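You operate a simulated robot arm through the tools that you are given. There is no shell and no other tool.

You run a simulated robot arm. Do the job below in one go: nothing can be reset, and whatever is moved stays where it is left.

JOB
Wipe the sawdust off the sideboard, stand the candlestick there and fit the blue candle.
Fine: the rag goes back. Set down upright: candlestick. What is to be rubbed or washed off counts as gone when no trace of it is left.

It is judged by the outcome, as a careful person would: the job done as asked, and still so three seconds after it is handed in. It fails if anything else is knocked over, pushed out of place, dropped, spilled or broken.

ROBOT AND FRAMES
A 6-joint arm with a two-finger gripper, fixed in place. Base frame: the origin is on the floor under the middle of its stand, x ahead of it, y to its left, z up; the work surface is at about z = 850. Units: mm, degrees, N and s.
It reaches about 1572 mm from its shoulder. Its first joint turns from -166.0 to 166.0 degrees. Payload 2.45 kg.
Tool frame: the origin (TCP) lies between the finger pads and is the grasp point; the fingertips stand 20 mm ahead of it; z points along the fingers, y is the line along which they close. The gripper opens to 140 mm; its body begins 168 mm behind the TCP.
Orientation is that of the tool frame in the base frame, as [roll, pitch, yaw] about the fixed x, y, z axes, in that order (R = Rz(yaw) Ry(pitch) Rx(roll)). With the fingers straight down and closing along the base's y, the tool's x points along the base's -x, its y along +y and its z along -z.

CONTROLS
- The arm moves only by the tool apply_moves. Its argument "deltas" is one flat list of numbers, 7 for each row, row after row: the shift along the tool's x, y, z in m, then the turn, a rotation vector about the tool's x, y, z in degrees, then the finger opening in m, from 0 to 0.14. In form: [x, y, z, ax, ay, az, jaw, x, y, z, ax, ay, az, jaw, ...]. A call has 1 to 20 rows; each row shifts and turns the commanded pose from where the row before left it, along the tool's axes as they then stand. Each row takes 0.2 s and may step no farther than 50 mm and 8.6 degrees from the row before; otherwise, or with a gripper value out of range, the whole call is refused. Where a pose cannot be reached the arm comes as near as it can. A force on the tool above 40 N (or 10 N above the force at the start of the call, whichever is more), or a blocked arm, ends the call early, and 0.2 s more pass. The fingers move at their own pace (about 45 mm/s each) and stop on an object; they squeeze with about 43 N. The grip force told is the motor's: it shows also when the fingers shut on nothing. Time passes only in rows, and 0.2 s behind the last, so rows that do not move let the fingers close. The reply holds the time, the measured pose of the TCP, the force on the tool along the base axes, the opening and the grip force, in the units named above and with some noise, with the torque about the TCP (base axes, N m) and any sound that the robot's microphone picked up, and new pictures: "show" is both (left out), scene, wrist or none.
- Cameras (640 x 400 px; columns grow to the right, rows downward): "scene" is fixed at [219.5, 649.8, 1610.3]; the picture's right is [-0.65, -0.76, 0.00], its down [-0.55, 0.48, -0.68] and it looks along [0.52, -0.45, -0.73] (base axes); focal length 310 px, centre (320, 200). "wrist" rides on the gripper at [78, 11, -209] in the tool frame; the picture's right is [-0.14, 0.99, 0.00], its down [-0.92, -0.13, -0.37] and it looks along [-0.37, -0.05, 0.93] (tool axes); focal length 280 px, centre (320, 200). There is no depth. A picture from a camera that has moved, and an enlarged one, comes with that camera's place and axes in the base frame and with its lens.
- inspect(camera, box): a new picture of the part [left, top, right, bottom] of that camera's present view, enlarged. The clock stands still meanwhile.
- close_job(): hands the job in; it is judged then, once.

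Nothing tells you positions but the pictures and the camera data. Unless the task says otherwise, let go and move clear before handing in.

The tools are called after "Request:" as a command line: name --argument value ..., lists and objects as JSON in quotes. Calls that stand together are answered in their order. apply_moves: Moves the arm, as the interface text tells. Its arguments: {"type":"object","properties":{"deltas":{"type":"array","items":{"type":"number"}},"show":{"type":"string","enum":["both","scene","wrist","none"]}},"required":["deltas"]} The other tools are called the same way: inspect (camera, box) takes an enlarged picture of a part of a camera's view; close_job () hands the job in.

At the start:

```text
t: 0.0
tool_pos: [708.1, 410.0, 1159.6]
orientation: [179.9, 0.0, -180.0]
ft_force: [-0.8, 0.1, 0.1]
wrist_torque: [0.01, 0.04, 0.01]
grip_width: 140.3
gripper_force: 0.1
```

scene: 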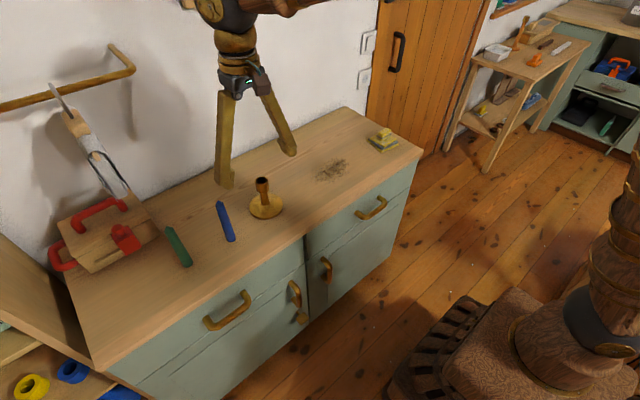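
wrist: 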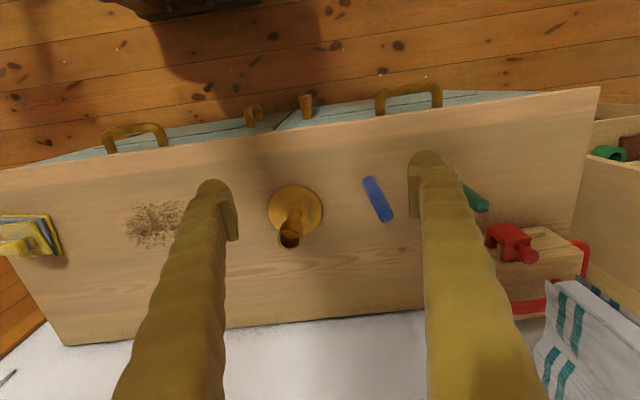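

I see a sideboard with a sawdust patch, a brass candlestick, blue and green candles, a folded yellow cloth at the right end, and a red-handled toolbox at the left. I'll enlarge the views first to locate everything before moving.

Request:
inspect --camera "scene" --box '[280, 100, 440, 200]'

Request:
inspect --camera "scene" --box '[150, 160, 310, 260]'

Request:
inspect --camera "wrist" --box '[0, 160, 240, 310]'

Request:
inspect --camera "wrist" --box '[240, 140, 480, 290]'

Request:
inspect --camera "scene" --box '[0, 40, 200, 290]'

```text
4.00 times, centred on (360, 150) of scene
camera zoom: at [219.5, 649.8, 1610.3], right [-0.65, -0.76, 0.0], down [-0.55, 0.48, -0.68], along [0.52, -0.45, -0.73], focal length 1242 px, centre (160, 400)
```

zoom: 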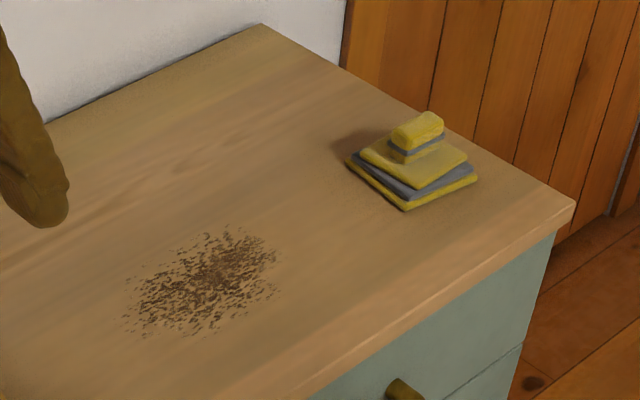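

```text
4.00 times, centred on (230, 210) of scene
camera zoom: at [219.5, 649.8, 1610.3], right [-0.65, -0.76, 0.0], down [-0.55, 0.48, -0.68], along [0.52, -0.45, -0.73], focal length 1242 px, centre (680, 160)
```

zoom: 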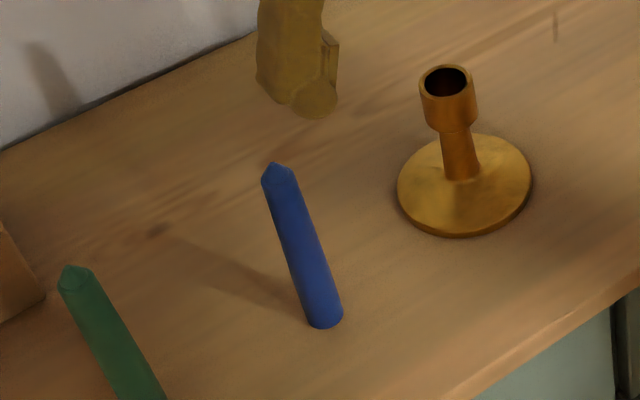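

```text
2.67 times, centred on (120, 235) of wrist
camera zoom: at [628.2, 419.9, 1368.0], right [0.14, 0.99, 0.0], down [0.92, -0.13, 0.37], along [0.37, -0.05, -0.93], focal length 748 px, centre (853, 107)
```

zoom: 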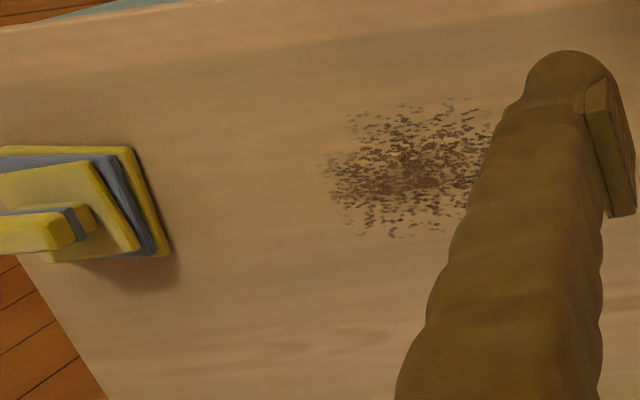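

```text
2.67 times, centred on (360, 215) of wrist
camera zoom: at [628.2, 419.9, 1368.0], right [0.14, 0.99, 0.0], down [0.92, -0.13, 0.37], along [0.37, -0.05, -0.93], focal length 748 px, centre (213, 160)
```

zoom: 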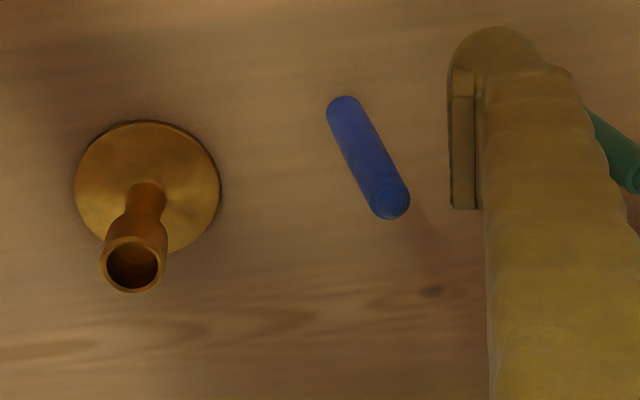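

```text
1.60 times, centred on (100, 165) of scene
camera zoom: at [219.5, 649.8, 1610.3], right [-0.65, -0.76, 0.0], down [-0.55, 0.48, -0.68], along [0.52, -0.45, -0.73], focal length 497 px, centre (672, 256)
```

zoom: 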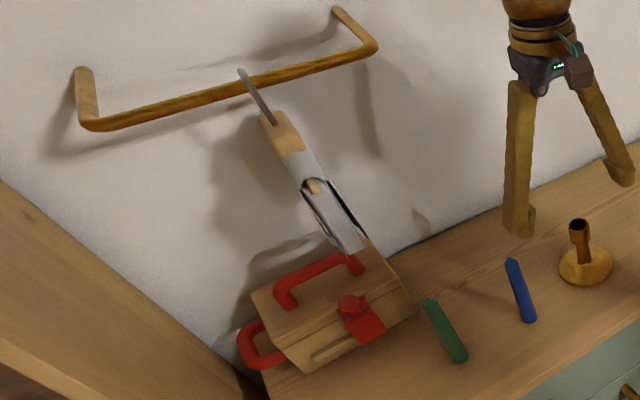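

The candles appear to stand upright and the yellow layered item at the far end is probably the rag. I also want to check the striped cloth near the rail before I decide which one is the rag.

Request:
inspect --camera "scene" --box '[30, 70, 150, 210]'

Request:
inspect --camera "wrist" --box '[480, 200, 640, 400]'

Request:
inspect --camera "scene" --box '[350, 110, 430, 170]'

Request:
inspect --camera "scene" --box '[440, 0, 640, 160]'

Request:
inspect --camera "scene" --box '[0, 240, 160, 400]'

```text
2.86 times, centred on (90, 140) of scene
camera zoom: at [219.5, 649.8, 1610.3], right [-0.65, -0.76, 0.0], down [-0.55, 0.48, -0.68], along [0.52, -0.45, -0.73], focal length 887 px, centre (977, 371)
```

zoom: 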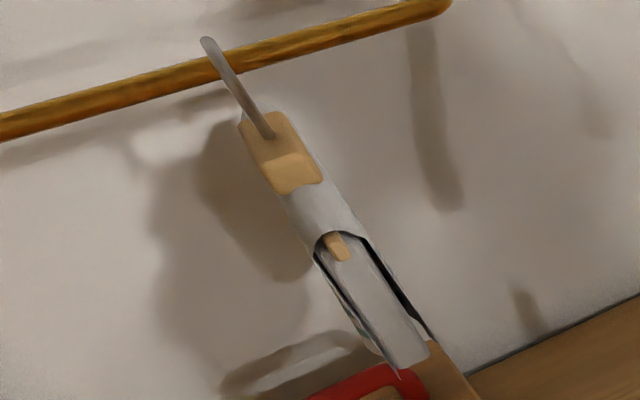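

```text
2.00 times, centred on (560, 300) of wrist
camera zoom: at [628.2, 419.9, 1368.0], right [0.14, 0.99, 0.0], down [0.92, -0.13, 0.37], along [0.37, -0.05, -0.93], focal length 561 px, centre (-160, 0)
```

zoom: 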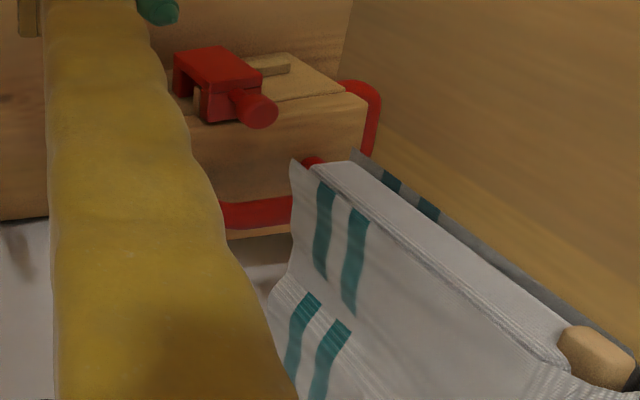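

```text
6.67 times, centred on (390, 140) of scene
camera zoom: at [219.5, 649.8, 1610.3], right [-0.65, -0.76, 0.0], down [-0.55, 0.48, -0.68], along [0.52, -0.45, -0.73], focal length 2069 px, centre (-147, 600)
```

zoom: 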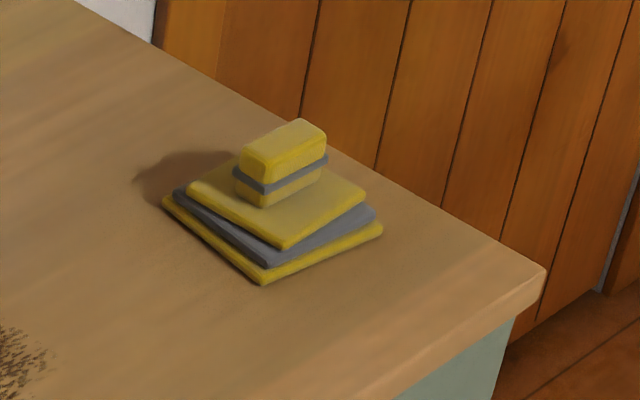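

```text
2.50 times, centred on (540, 80) of scene
camera zoom: at [219.5, 649.8, 1610.3], right [-0.65, -0.76, 0.0], down [-0.55, 0.48, -0.68], along [0.52, -0.45, -0.73], focal length 776 px, centre (-230, 500)
```

zoom: 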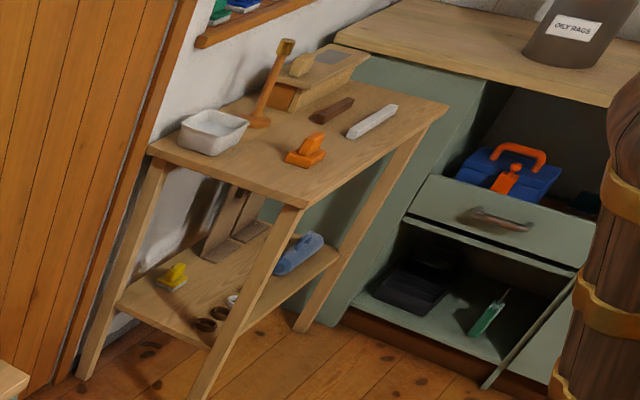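

```text
2.50 times, centred on (80, 320) of scene
camera zoom: at [219.5, 649.8, 1610.3], right [-0.65, -0.76, 0.0], down [-0.55, 0.48, -0.68], along [0.52, -0.45, -0.73], focal length 776 px, centre (920, -100)
```

zoom: 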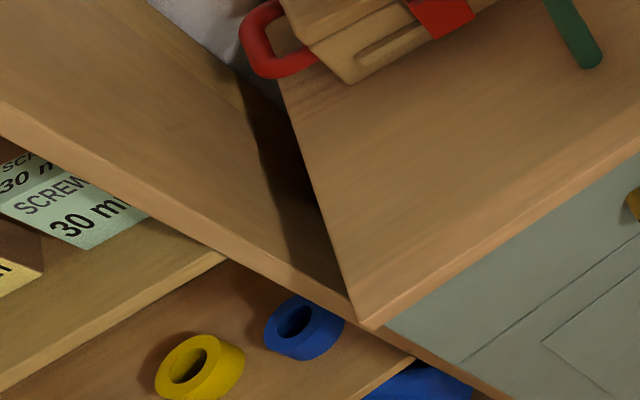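

I take the yellow layered cloth with the knob, at about (820, -200), to be the rag, and the striped towel on the rail to be decor. The sawdust is at about (843, 52), the candlestick at (851, 336) and the blue candle stands at (809, 490). I'll move high over the rag to look closely.

Request:
apply_moves --deltas '[-0.0017, -0.0469, 0.0046, 0, 0, 0, 0.14, -0.0017, -0.0469, 0.0046, 0, 0, 0, 0.14, -0.0017, -0.0469, 0.0046, 0, 0, 0, 0.14, -0.0017, -0.0469, 0.0046, 0, 0, 0, 0.14, -0.0017, -0.0469, 0.0046, 0, 0, 0, 0.14, -0.0017, -0.0469, 0.0046, 0, 0, 0, 0.14, -0.0017, -0.0469, 0.0046, 0, 0, 0, 0.14, -0.0017, -0.0469, 0.0046, 0, 0, 0, 0.14, -0.0017, -0.0469, 0.0046, 0, 0, 0, 0.14, -0.0017, -0.0469, 0.0046, 0, 0, 0, 0.14, -0.0017, -0.0469, 0.0046, 0, 0, 0, 0.14, -0.0017, -0.0469, 0.0046, 0, 0, 0, 0.14, -0.0017, -0.0469, 0.0046, 0, 0, 0, 0.14, 0, 0, 0, 0, 0, 0, 0.14, 0, 0, 0, 0, 0, 0, 0.14]' --show "both"

```text
t: 3.2
tool_pos: [730.5, -201.3, 1099.0]
orientation: [180.0, 0.1, -179.9]
ft_force: [0.3, 0.7, 0.5]
wrist_torque: [0.01, -0.02, 0.02]
grip_width: 139.8
gripper_force: 0.0
camera wrist: at [650.9, -190.2, 1307.9], right [0.14, 0.99, 0.0], down [0.92, -0.13, 0.37], along [0.37, -0.05, -0.93], focal length 280 px, centre (320, 200)
```

scene: 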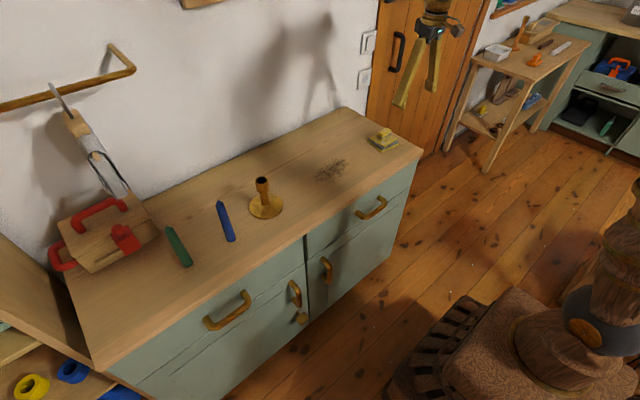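
wrist: 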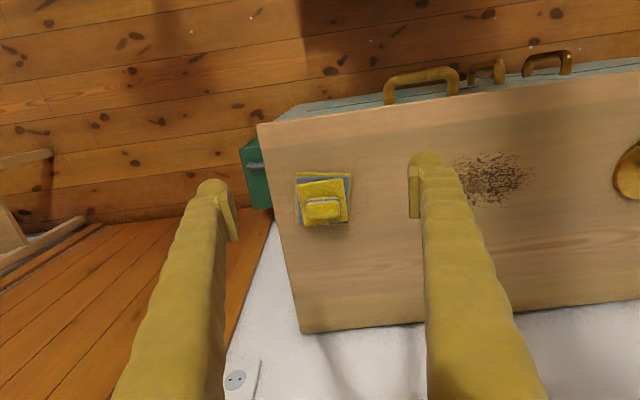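

Request:
inspect --camera "wrist" --box '[280, 160, 376, 240]'

Request:
inspect --camera "wrist" --box '[430, 130, 550, 220]'

Request:
inspect --camera "scene" --box '[300, 100, 440, 200]'

```text
5.00 times, centred on (328, 200) of wrist
camera zoom: at [650.9, -190.2, 1307.9], right [0.14, 0.99, 0.0], down [0.92, -0.13, 0.37], along [0.37, -0.05, -0.93], focal length 1402 px, centre (280, 200)
```

zoom: 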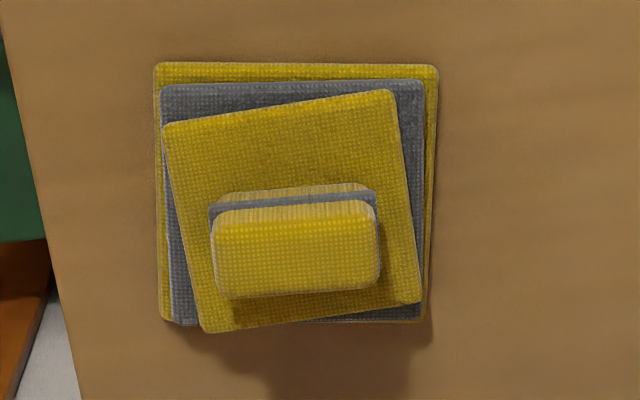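

```text
4.44 times, centred on (490, 175) of wrist
camera zoom: at [650.9, -190.2, 1307.9], right [0.14, 0.99, 0.0], down [0.92, -0.13, 0.37], along [0.37, -0.05, -0.93], focal length 1246 px, centre (-436, 311)
```

zoom: 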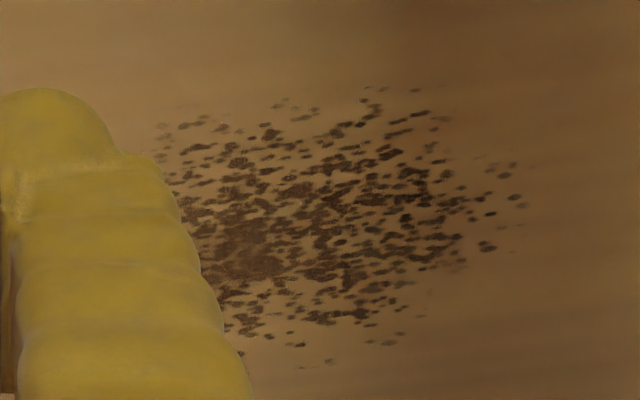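

```text
4.00 times, centred on (370, 150) of scene
camera zoom: at [219.5, 649.8, 1610.3], right [-0.65, -0.76, 0.0], down [-0.55, 0.48, -0.68], along [0.52, -0.45, -0.73], focal length 1242 px, centre (120, 400)
```

zoom: 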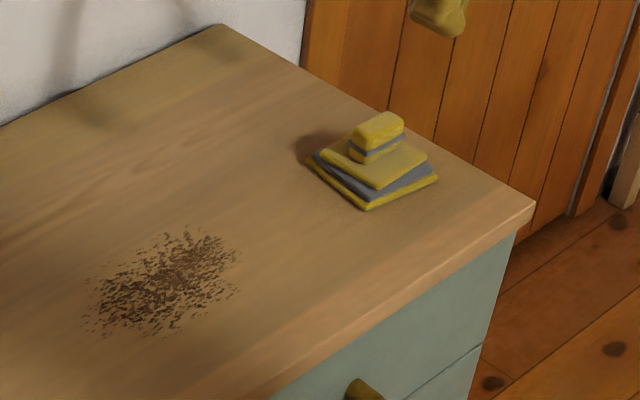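

The rag's knob is about 52 x 28 mm and centred near (827, -208), with its top near z 911 and its long side roughly along y. I'll move above it with a slight yaw and a narrower opening, then check.

Request:
apply_moves --deltas '[-0.0322, -0.0023, 0.02, 0, 0, 1, 0.09, -0.0322, -0.0023, 0.02, 0, 0, 1, 0.09, -0.0322, -0.0023, 0.02, 0, 0, 1, 0.09, 0, 0, 0.03, 0, 0, 0, 0.09, 0, 0, 0.03, 0, 0, 0, 0.09, 0, 0, 0.03, 0, 0, 0, 0.09, 0, 0, 0, 0, 0, 0, 0.09]' --show "both"

```text
t: 4.8
tool_pos: [827.4, -208.8, 949.9]
orientation: [180.0, 0.1, 177.1]
ft_force: [0.0, 0.7, -0.3]
wrist_torque: [0.03, 0.02, 0.02]
grip_width: 89.9
gripper_force: 0.1
camera wrist: at [749.6, -195.0, 1158.0], right [0.19, 0.98, 0.0], down [0.91, -0.17, 0.37], along [0.36, -0.07, -0.93], focal length 280 px, centre (320, 200)
```

scene: 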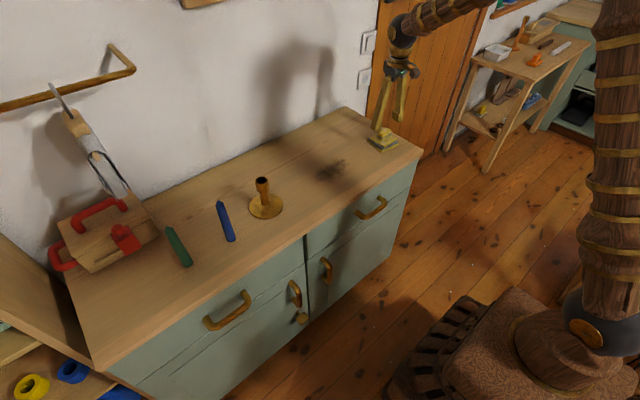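
wrist: 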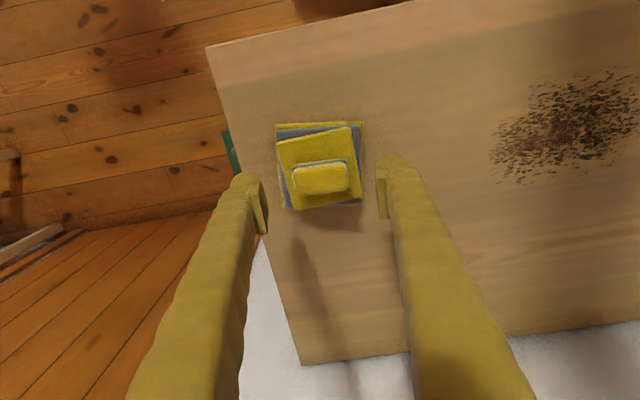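

The gripper is centred over the knob. I'll descend to bring the fingers beside it and check contact before closing.

Request:
apply_moves --deltas '[-0.0, 0, 0.015, 0, 0, 0, 0.09, 0, 0, 0.015, 0, 0, 0, 0.09, 0, 0, 0.013, 0, 0, 0, 0.09, 0, 0, 0, 0, 0, 0, 0.09]' --show "both"

Request:
inspect --camera "scene" --box '[350, 100, 430, 170]'

Request:
inspect --camera "wrist" --box '[220, 100, 420, 250]'

```text
t: 5.8
tool_pos: [827.8, -209.3, 905.2]
orientation: [180.0, 0.1, 177.1]
ft_force: [0.0, 0.5, 0.1]
wrist_torque: [0.03, -0.01, -0.01]
grip_width: 89.9
gripper_force: 0.1
camera wrist: at [748.9, -194.2, 1114.1], right [0.19, 0.98, 0.0], down [0.91, -0.17, 0.37], along [0.36, -0.07, -0.93], focal length 280 px, centre (320, 200)
```

scene: 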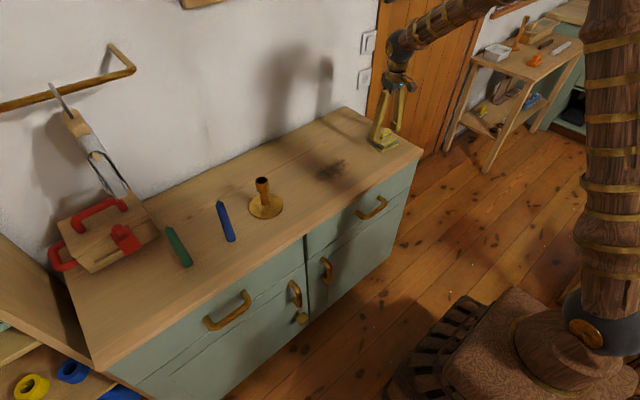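
wrist: 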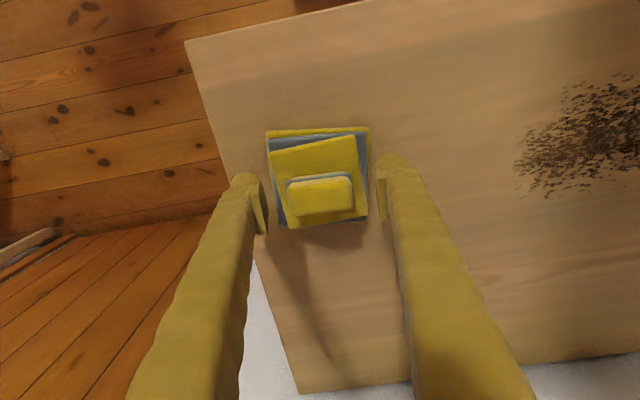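

```text
5.71 times, centred on (390, 135) of scene
camera zoom: at [219.5, 649.8, 1610.3], right [-0.65, -0.76, 0.0], down [-0.55, 0.48, -0.68], along [0.52, -0.45, -0.73], focal length 1774 px, centre (-80, 571)
```

zoom: 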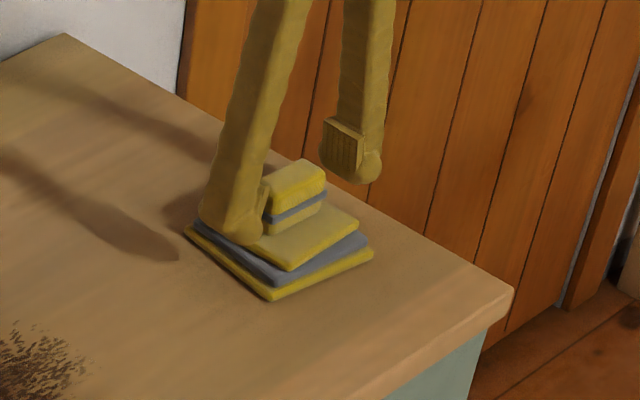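

```text
2.67 times, centred on (320, 175) of wrist
camera zoom: at [748.9, -194.2, 1114.1], right [0.19, 0.98, 0.0], down [0.91, -0.17, 0.37], along [0.36, -0.07, -0.93], focal length 748 px, centre (320, 267)
```

zoom: 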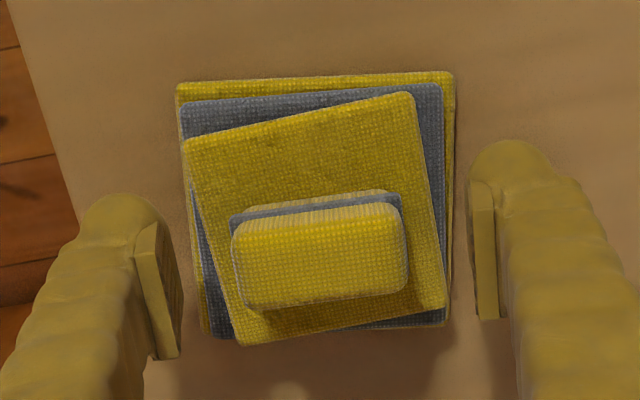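

The fingertips are about 5 mm above the rag's upper layer, on either side of the knob. I'll lower 2 mm and close.

Request:
apply_moves --deltas '[0, 0, 0.002, 0, 0, 0, 0.09, 0, 0, 0, 0, 0, 0, 0.02, 0, 0, 0, 0, 0, 0, 0.02, 0, 0, 0, 0, 0, 0, 0.02, 0, 0, 0, 0, 0, 0, 0.02, 0, 0, 0, 0, 0, 0, 0.02, 0, 0, 0, 0, 0, 0, 0.02]' --show "both"

Request:
inspect --camera "wrist" --box '[220, 100, 420, 250]'

Request:
inspect --camera "scene" --box '[350, 100, 430, 170]'

```text
t: 7.4
tool_pos: [828.0, -209.7, 903.4]
orientation: [-180.0, 0.1, 177.1]
ft_force: [-0.2, -0.1, 0.5]
wrist_torque: [-0.01, 0.0, 0.01]
grip_width: 27.0
gripper_force: 42.9
camera wrist: at [749.3, -194.4, 1112.6], right [0.19, 0.98, 0.0], down [0.91, -0.17, 0.37], along [0.36, -0.07, -0.93], focal length 280 px, centre (320, 200)
```

scene: 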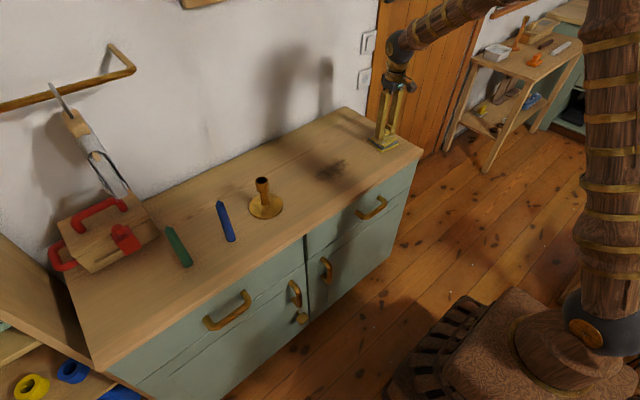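
wrist: 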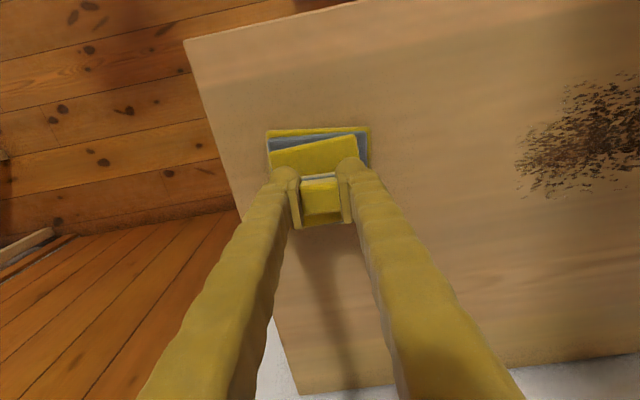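

```text
2.67 times, centred on (320, 175) of wrist
camera zoom: at [749.3, -194.4, 1112.6], right [0.19, 0.98, 0.0], down [0.91, -0.17, 0.37], along [0.36, -0.07, -0.93], focal length 748 px, centre (320, 267)
```

zoom: 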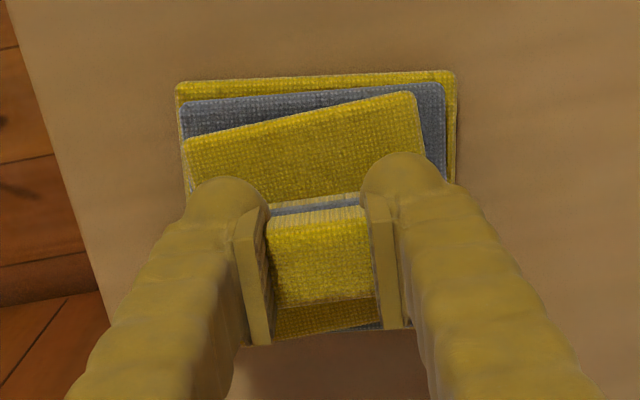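

```text
5.71 times, centred on (390, 135) of scene
camera zoom: at [219.5, 649.8, 1610.3], right [-0.65, -0.76, 0.0], down [-0.55, 0.48, -0.68], along [0.52, -0.45, -0.73], focal length 1774 px, centre (-80, 571)
```

zoom: 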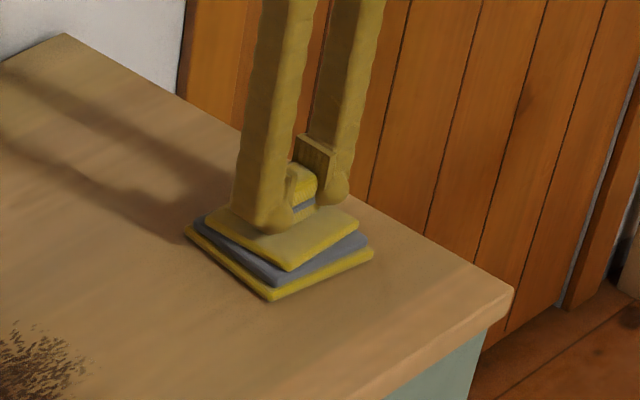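

The soft knob is squeezed firmly (27 mm opening, 43 N). The rag's home is at TCP (828, -210, 903). I'll lift it a little and carry it toward the near-right edge of the sawdust, which spans about x 787–900 and y -20–155.

Request:
apply_moves --deltas '[0, 0, -0.015, 0, 0, 0, 0.02, 0, 0, -0.015, 0, 0, 0, 0.02, 0.00876, 0.0346, 0, 0, 0, 0, 0.02, 0.00876, 0.0346, 0, 0, 0, 0, 0.02, 0.00876, 0.0346, 0, 0, 0, 0, 0.02, 0.00876, 0.0346, 0, 0, 0, 0, 0.02, 0, 0, 0, 0, 0, 0, 0.02]' --show "both"

Request:
inspect --camera "scene" --box '[280, 90, 440, 200]'

```text
t: 9.0
tool_pos: [798.0, -69.2, 934.0]
orientation: [179.9, 0.2, 177.1]
ft_force: [0.0, 0.0, 0.2]
wrist_torque: [0.01, -0.01, 0.02]
grip_width: 20.0
gripper_force: 0.1
camera wrist: at [719.7, -54.8, 1142.3], right [0.19, 0.98, 0.0], down [0.91, -0.17, 0.37], along [0.36, -0.07, -0.93], focal length 280 px, centre (320, 200)
```

scene: 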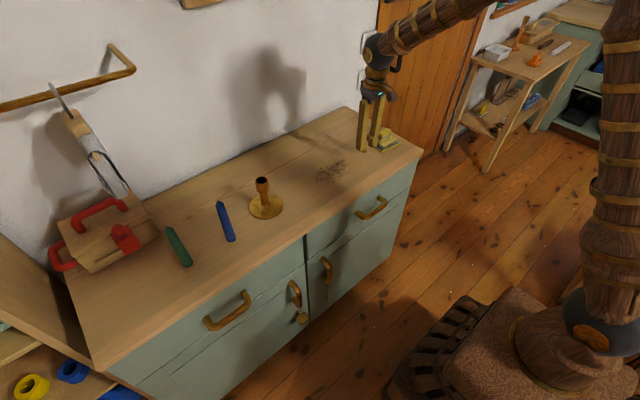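
wrist: 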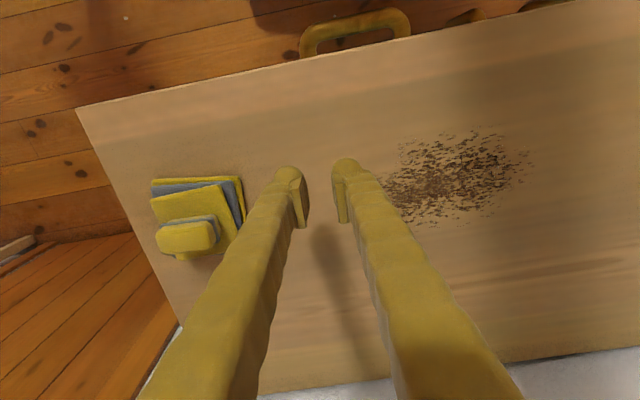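

```text
3.64 times, centred on (360, 145) of scene
camera zoom: at [219.5, 649.8, 1610.3], right [-0.65, -0.76, 0.0], down [-0.55, 0.48, -0.68], along [0.52, -0.45, -0.73], focal length 1129 px, centre (174, 400)
```

zoom: 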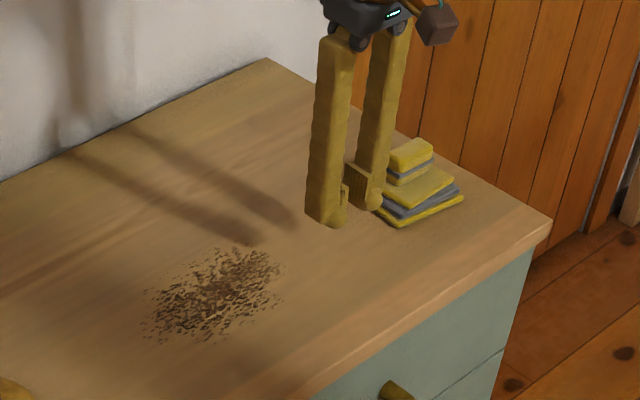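

The rag slipped out of the grip during the lift and is still sitting where it was. I'll go back over it with the fingers open for another look, then grip lower and lift slowly.

Request:
apply_moves --deltas '[0, 0, -0.03, 0, 0, 0, 0.09, -0.00927, -0.0347, 0, 0, 0, 0, 0.09, -0.00927, -0.0347, 0, 0, 0, 0, 0.09, -0.00927, -0.0347, 0, 0, 0, 0, 0.09, -0.00927, -0.0347, 0, 0, 0, 0, 0.09, 0, 0, 0.02, 0, 0, 0, 0.09, 0, 0, 0, 0, 0, 0, 0.09]' --show "both"

Request:
inspect --camera "wrist" --box '[240, 100, 400, 220]'

Request:
inspect --camera "scene" --box '[350, 100, 430, 170]'

```text
t: 10.6
tool_pos: [828.3, -208.3, 943.4]
orientation: [179.9, 0.2, 177.2]
ft_force: [0.0, -0.2, 0.4]
wrist_torque: [-0.01, 0.01, 0.02]
grip_width: 89.7
gripper_force: 0.2
camera wrist: at [750.8, -194.4, 1151.6], right [0.19, 0.98, 0.0], down [0.91, -0.17, 0.37], along [0.36, -0.07, -0.93], focal length 280 px, centre (320, 200)
```

scene: 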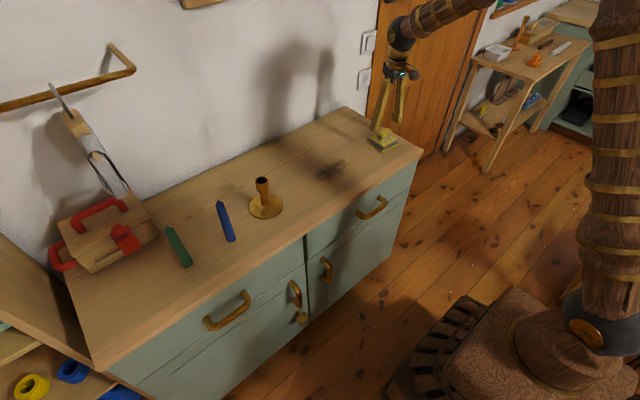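
wrist: 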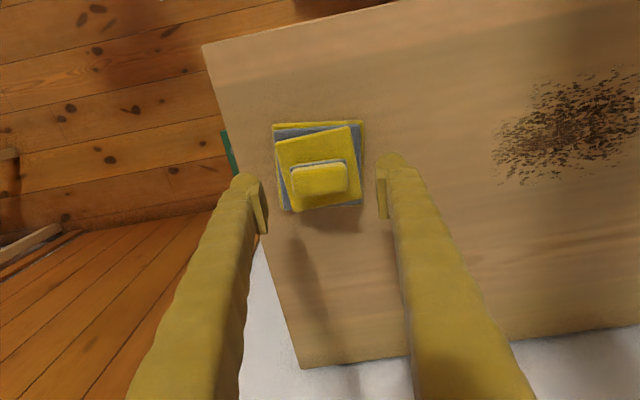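

```text
3.33 times, centred on (320, 160) of wrist
camera zoom: at [750.8, -194.4, 1151.6], right [0.19, 0.98, 0.0], down [0.91, -0.17, 0.37], along [0.36, -0.07, -0.93], focal length 935 px, centre (320, 333)
```

zoom: 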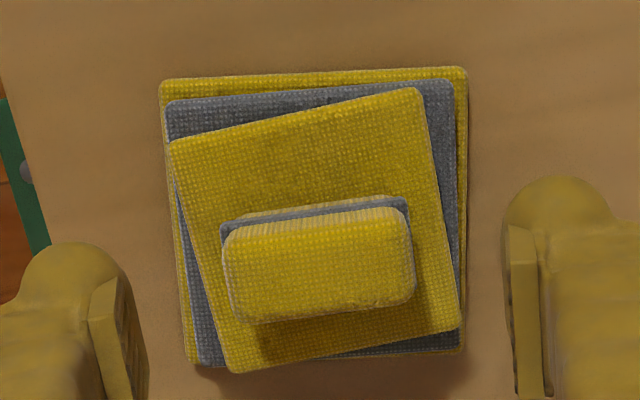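

```text
5.71 times, centred on (390, 135) of scene
camera zoom: at [219.5, 649.8, 1610.3], right [-0.65, -0.76, 0.0], down [-0.55, 0.48, -0.68], along [0.52, -0.45, -0.73], focal length 1774 px, centre (-80, 571)
```

zoom: 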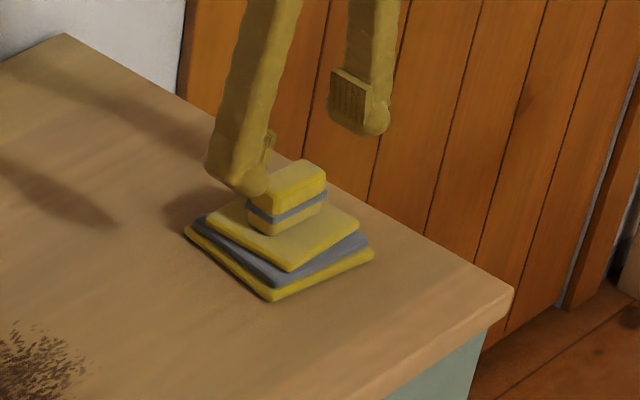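

The rag is unmoved. This time I'll go about 4 mm lower so the pads take the knob over its full height, close fully, and lift only a few millimetres to test.

Request:
apply_moves --deltas '[0, -0.001, 0.015, 0, 0, 0, 0.07, 0, 0, 0.015, 0, 0, 0, 0.07, 0, 0, 0.01, 0, 0, 0, 0.07, 0, 0, 0.004, 0, 0, 0, 0.07, 0, 0, 0, 0, 0, 0, 0.07]' --show "scene"

Request:
inspect --camera "scene" --box '[350, 100, 430, 170]'

Request:
inspect --camera "wrist" --box '[240, 100, 400, 220]'

```text
t: 11.8
tool_pos: [828.3, -209.4, 900.6]
orientation: [179.9, 0.1, 177.1]
ft_force: [0.1, -0.5, 0.0]
wrist_torque: [-0.01, 0.03, -0.01]
grip_width: 70.0
gripper_force: 0.0
```

scene: 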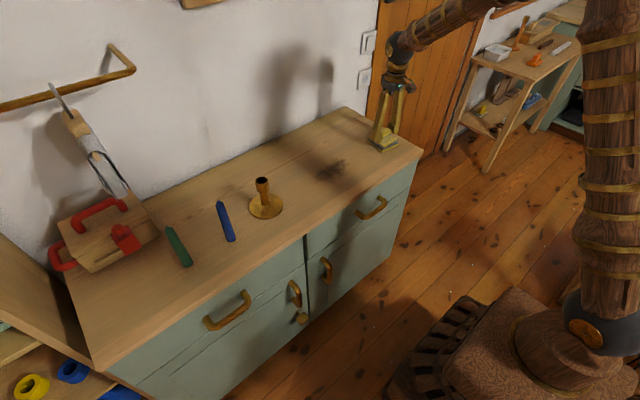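

```text
5.71 times, centred on (390, 135) of scene
camera zoom: at [219.5, 649.8, 1610.3], right [-0.65, -0.76, 0.0], down [-0.55, 0.48, -0.68], along [0.52, -0.45, -0.73], focal length 1774 px, centre (-80, 571)
```

zoom: 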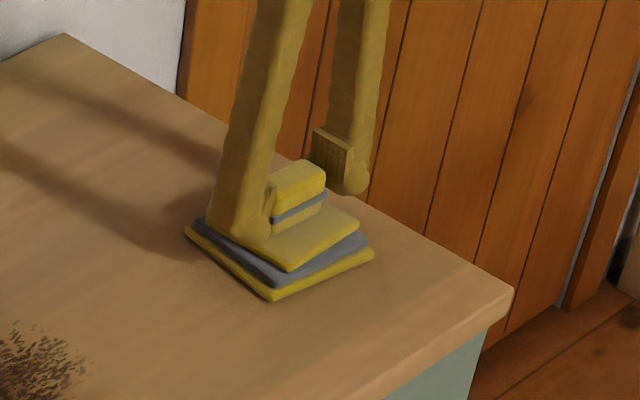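

```text
3.33 times, centred on (320, 160) of wrist
camera zoom: at [750.8, -195.4, 1108.9], right [0.19, 0.98, 0.0], down [0.91, -0.17, 0.37], along [0.36, -0.07, -0.93], focal length 935 px, centre (320, 333)
```

zoom: 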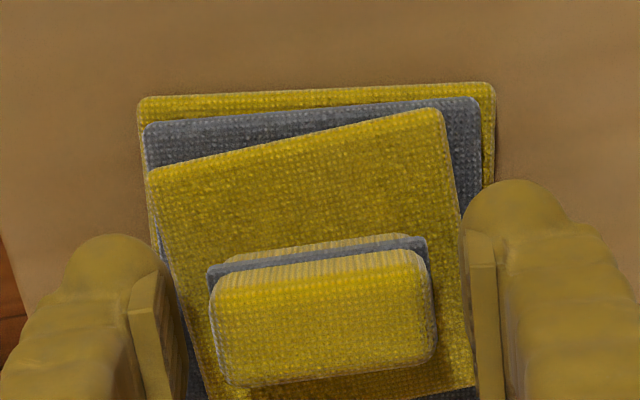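

Request:
apply_moves --deltas '[0, 0, 0, 0, 0, 0, 0.0, 0, 0, 0, 0, 0, 0, 0.0, 0, 0, 0, 0, 0, 0, 0.0, 0, 0, 0, 0, 0, 0, 0.0, 0, 0, 0, 0, 0, 0, 0.0, 0, 0, 0, 0, 0, 0, 0.0, 0, 0, 0, 0, 0, 0, 0.0, 0, 0, 0, 0, 0, 0, 0.0]' --show "none"

Request:
inspect --camera "scene" --box '[350, 100, 430, 170]'

Request:
inspect --camera "wrist" --box '[240, 120, 400, 240]'

```text
t: 13.6
tool_pos: [829.2, -210.7, 901.0]
orientation: [179.9, 0.1, 177.2]
ft_force: [-0.5, -0.2, 0.3]
wrist_torque: [-0.01, -0.01, 0.02]
grip_width: 27.9
gripper_force: 43.6
```

```text
5.71 times, centred on (390, 135) of scene
camera zoom: at [219.5, 649.8, 1610.3], right [-0.65, -0.76, 0.0], down [-0.55, 0.48, -0.68], along [0.52, -0.45, -0.73], focal length 1774 px, centre (-80, 571)
```

zoom: 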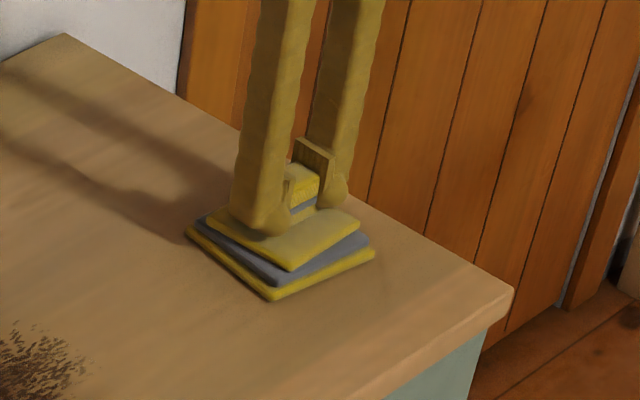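

```text
3.33 times, centred on (320, 180) of wrist
camera zoom: at [750.9, -195.4, 1109.0], right [0.19, 0.98, 0.0], down [0.91, -0.17, 0.37], along [0.36, -0.07, -0.93], focal length 935 px, centre (320, 267)
```

zoom: 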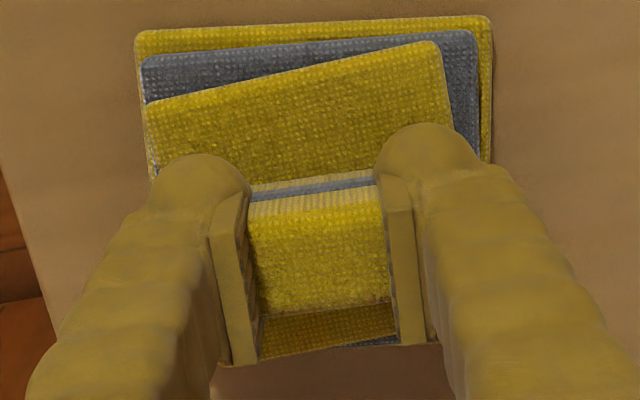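

Request:
apply_moves --deltas '[0, 0, -0.003, 0, 0, 0, 0.0, 0, 0, -0.003, 0, 0, 0, 0.0, 0, 0, -0.003, 0, 0, 0, 0.0, 0, 0, -0.003, 0, 0, 0, 0.0]' --show "none"

Request:
inspect --camera "scene" --box '[350, 100, 430, 170]'

Request:
inspect --camera "wrist" --box '[240, 120, 400, 240]'

```text
t: 14.6
tool_pos: [829.7, -210.6, 912.1]
orientation: [-179.9, 0.1, 177.2]
ft_force: [0.0, -0.2, -0.3]
wrist_torque: [0.02, 0.01, -0.01]
grip_width: 28.2
gripper_force: 43.4
```

```text
5.71 times, centred on (390, 135) of scene
camera zoom: at [219.5, 649.8, 1610.3], right [-0.65, -0.76, 0.0], down [-0.55, 0.48, -0.68], along [0.52, -0.45, -0.73], focal length 1774 px, centre (-80, 571)
```

zoom: 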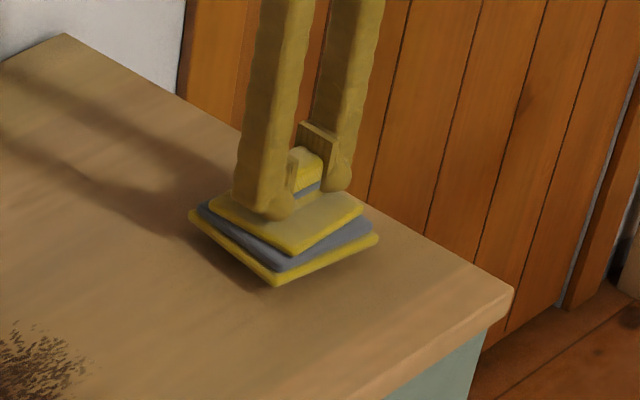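

```text
3.33 times, centred on (320, 180) of wrist
camera zoom: at [750.9, -196.1, 1121.3], right [0.19, 0.98, 0.0], down [0.91, -0.17, 0.37], along [0.36, -0.07, -0.93], focal length 935 px, centre (320, 267)
```

zoom: 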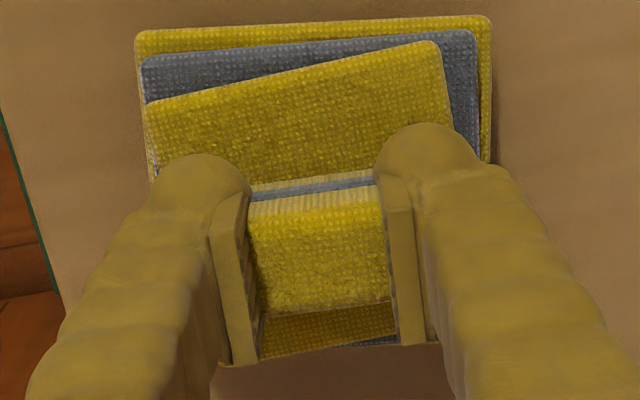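

The rag now lifts with the fingers. I'll raise it a little more and carry it to just short of the sawdust's right edge.

Request:
apply_moves --deltas '[0, 0, -0.008, 0, 0, 0, 0.0, 0, 0, -0.008, 0, 0, 0, 0.0, 0.0073, 0.0267, 0, 0, 0, 0, 0.0, 0.0073, 0.0267, 0, 0, 0, 0, 0.0, 0.0073, 0.0267, 0, 0, 0, 0, 0.0, 0.0073, 0.0267, 0, 0, 0, 0, 0.0, 0.0073, 0.0267, 0, 0, 0, 0, 0.0, 0, 0, 0, 0, 0, 0, 0.0]' --show "both"

Request:
inspect --camera "scene" --box '[300, 90, 420, 190]'

```text
t: 16.4
tool_pos: [799.9, -75.1, 927.7]
orientation: [180.0, 0.1, 177.1]
ft_force: [-0.3, 0.2, -0.7]
wrist_torque: [0.01, -0.02, 0.02]
grip_width: 28.1
gripper_force: 43.2
camera wrist: at [721.8, -59.9, 1136.2], right [0.19, 0.98, 0.0], down [0.91, -0.17, 0.37], along [0.36, -0.07, -0.93], focal length 280 px, centre (320, 200)
```

scene: 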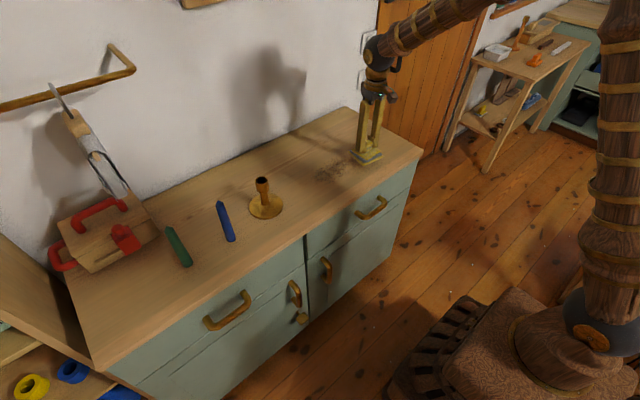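
wrist: 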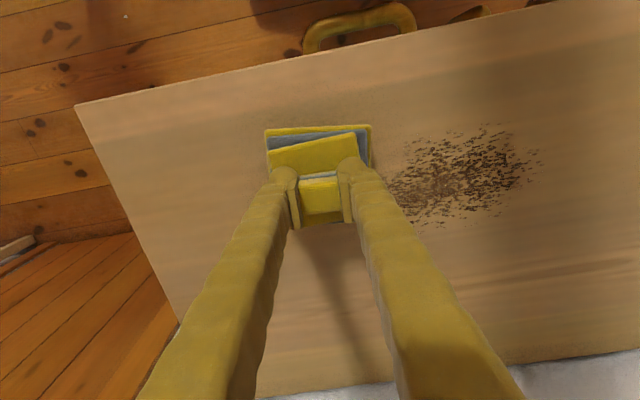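

```text
4.00 times, centred on (360, 140) of scene
camera zoom: at [219.5, 649.8, 1610.3], right [-0.65, -0.76, 0.0], down [-0.55, 0.48, -0.68], along [0.52, -0.45, -0.73], focal length 1242 px, centre (160, 440)
```

zoom: 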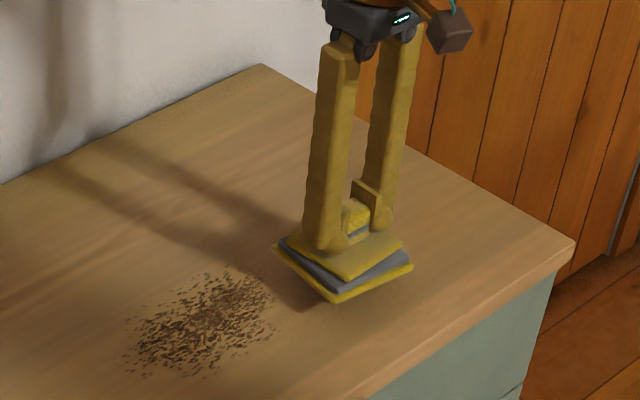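

The rag is held and level. I'll lower it onto the surface and check the contact force before sweeping.

Request:
apply_moves --deltas '[0, 0, 0.012, 0, 0, 0, 0.0, 0, 0, 0.012, 0, 0, 0, 0.0, 0, 0, 0.004, 0, 0, 0, 0.0, 0, 0, 0, 0, 0, 0, 0.0]' --show "none"

```text
t: 17.4
tool_pos: [799.8, -74.8, 900.6]
orientation: [180.0, 0.3, 177.1]
ft_force: [-2.1, 1.4, 15.6]
wrist_torque: [0.03, 0.03, -0.01]
grip_width: 28.0
gripper_force: 43.3
```

Contact force is about 15 N, which is good wiping pressure. I'll sweep the first pass along +y at x ≈ 800, stopping well short of the candlestick.

Request:
apply_moves --deltas '[0.00121, 0.02397, 0, 0, 0, 0, 0, 0.00121, 0.02397, 0, 0, 0, 0, 0, 0.00121, 0.02397, 0, 0, 0, 0, 0, 0.00121, 0.02397, 0, 0, 0, 0, 0, 0.00121, 0.02397, 0, 0, 0, 0, 0, 0.00121, 0.02397, 0, 0, 0, 0, 0, 0.00121, 0.02397, 0, 0, 0, 0, 0, 0.00121, 0.02397, 0, 0, 0, 0, 0, 0.00121, 0.02397, 0, 0, 0, 0, 0, 0.00121, 0.02397, 0, 0, 0, 0, 0, 0.00121, 0.02397, 0, 0, 0, 0, 0]' --show "both"

Request:
inspect --camera "scene" --box '[240, 90, 400, 200]'

```text
t: 19.8
tool_pos: [799.5, 190.4, 900.8]
orientation: [-180.0, 0.1, 177.1]
ft_force: [-0.8, -6.8, 18.6]
wrist_torque: [-0.21, 0.11, 0.02]
grip_width: 27.6
gripper_force: 42.8
camera wrist: at [720.6, 205.4, 1109.3], right [0.19, 0.98, 0.0], down [0.91, -0.18, 0.37], along [0.36, -0.07, -0.93], focal length 280 px, centre (320, 200)
```

scene: 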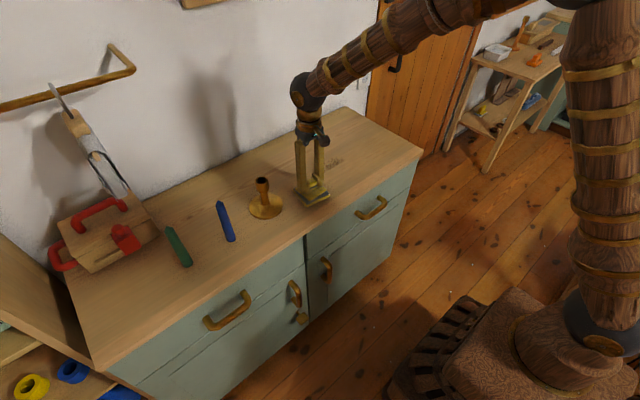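
wrist: 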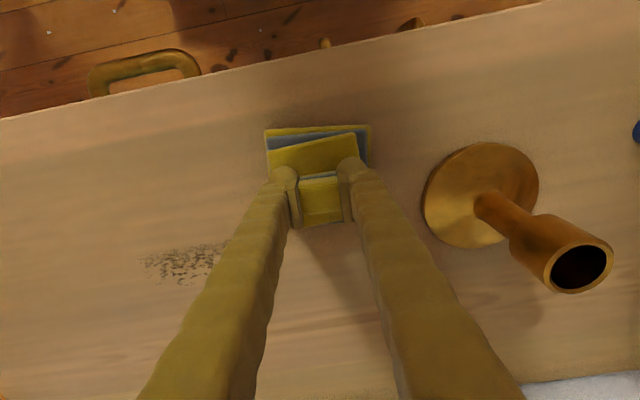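

```text
3.64 times, centred on (320, 145) of scene
camera zoom: at [219.5, 649.8, 1610.3], right [-0.65, -0.76, 0.0], down [-0.55, 0.48, -0.68], along [0.52, -0.45, -0.73], focal length 1129 px, centre (320, 400)
```

zoom: 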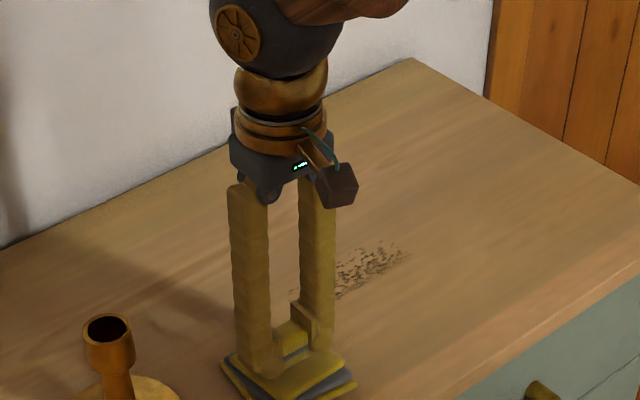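

The first pass cleared its strip. I'll now shift to x ≈ 845 and sweep back.

Request:
apply_moves --deltas '[-0.0225, 0.0011, 0, 0, 0, 0, 0, -0.0225, 0.0011, 0, 0, 0, 0, 0, -0.00121, -0.02397, 0, 0, 0, 0, 0, -0.00121, -0.02397, 0, 0, 0, 0, 0, -0.00121, -0.02397, 0, 0, 0, 0, 0, -0.00121, -0.02397, 0, 0, 0, 0, 0, -0.00121, -0.02397, 0, 0, 0, 0, 0, -0.00121, -0.02397, 0, 0, 0, 0, 0, -0.00121, -0.02397, 0, 0, 0, 0, 0, -0.00121, -0.02397, 0, 0, 0, 0, 0, -0.00121, -0.02397, 0, 0, 0, 0, 0, -0.00121, -0.02397, 0, 0, 0, 0, 0, -0.00121, -0.02397, 0, 0, 0, 0, 0]' --show "both"

Request:
inspect --camera "scene" --box '[240, 90, 400, 200]'

```text
t: 22.6
tool_pos: [844.7, -75.9, 901.4]
orientation: [179.9, 0.0, 177.1]
ft_force: [-0.6, 0.1, 2.4]
wrist_torque: [0.01, 0.05, -0.01]
grip_width: 27.6
gripper_force: 43.3
camera wrist: at [766.6, -61.1, 1109.7], right [0.19, 0.98, 0.0], down [0.91, -0.17, 0.37], along [0.36, -0.07, -0.93], focal length 280 px, centre (320, 200)
```

scene: 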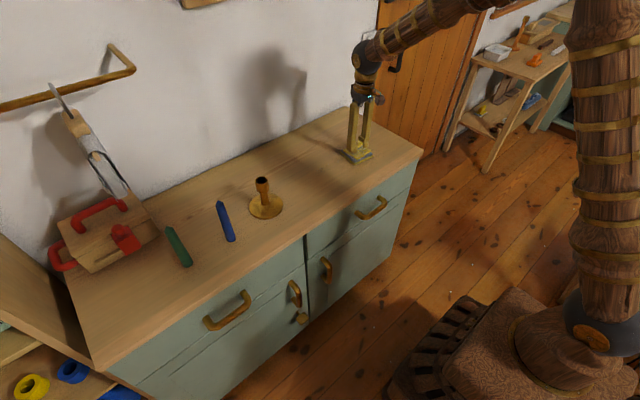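
wrist: 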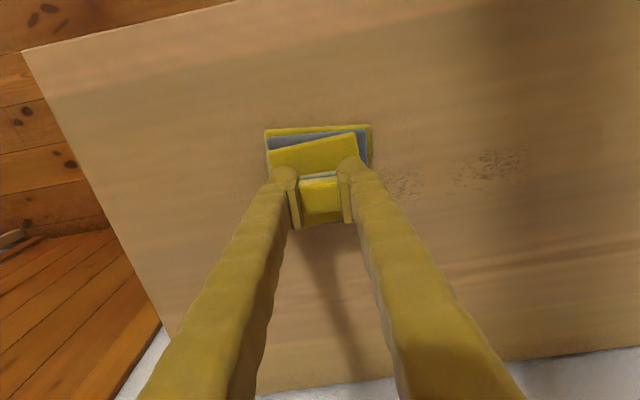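

```text
3.64 times, centred on (320, 145) of scene
camera zoom: at [219.5, 649.8, 1610.3], right [-0.65, -0.76, 0.0], down [-0.55, 0.48, -0.68], along [0.52, -0.45, -0.73], focal length 1129 px, centre (320, 400)
```

zoom: 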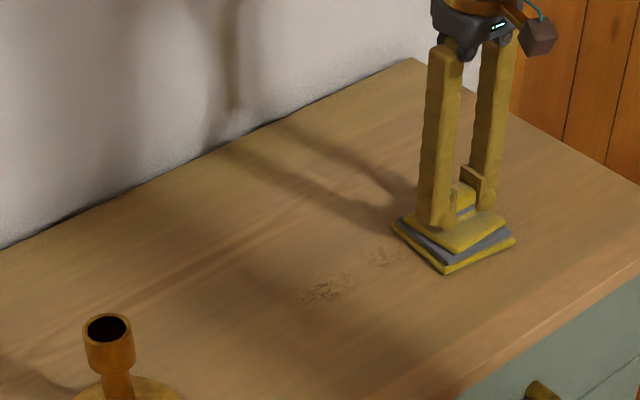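

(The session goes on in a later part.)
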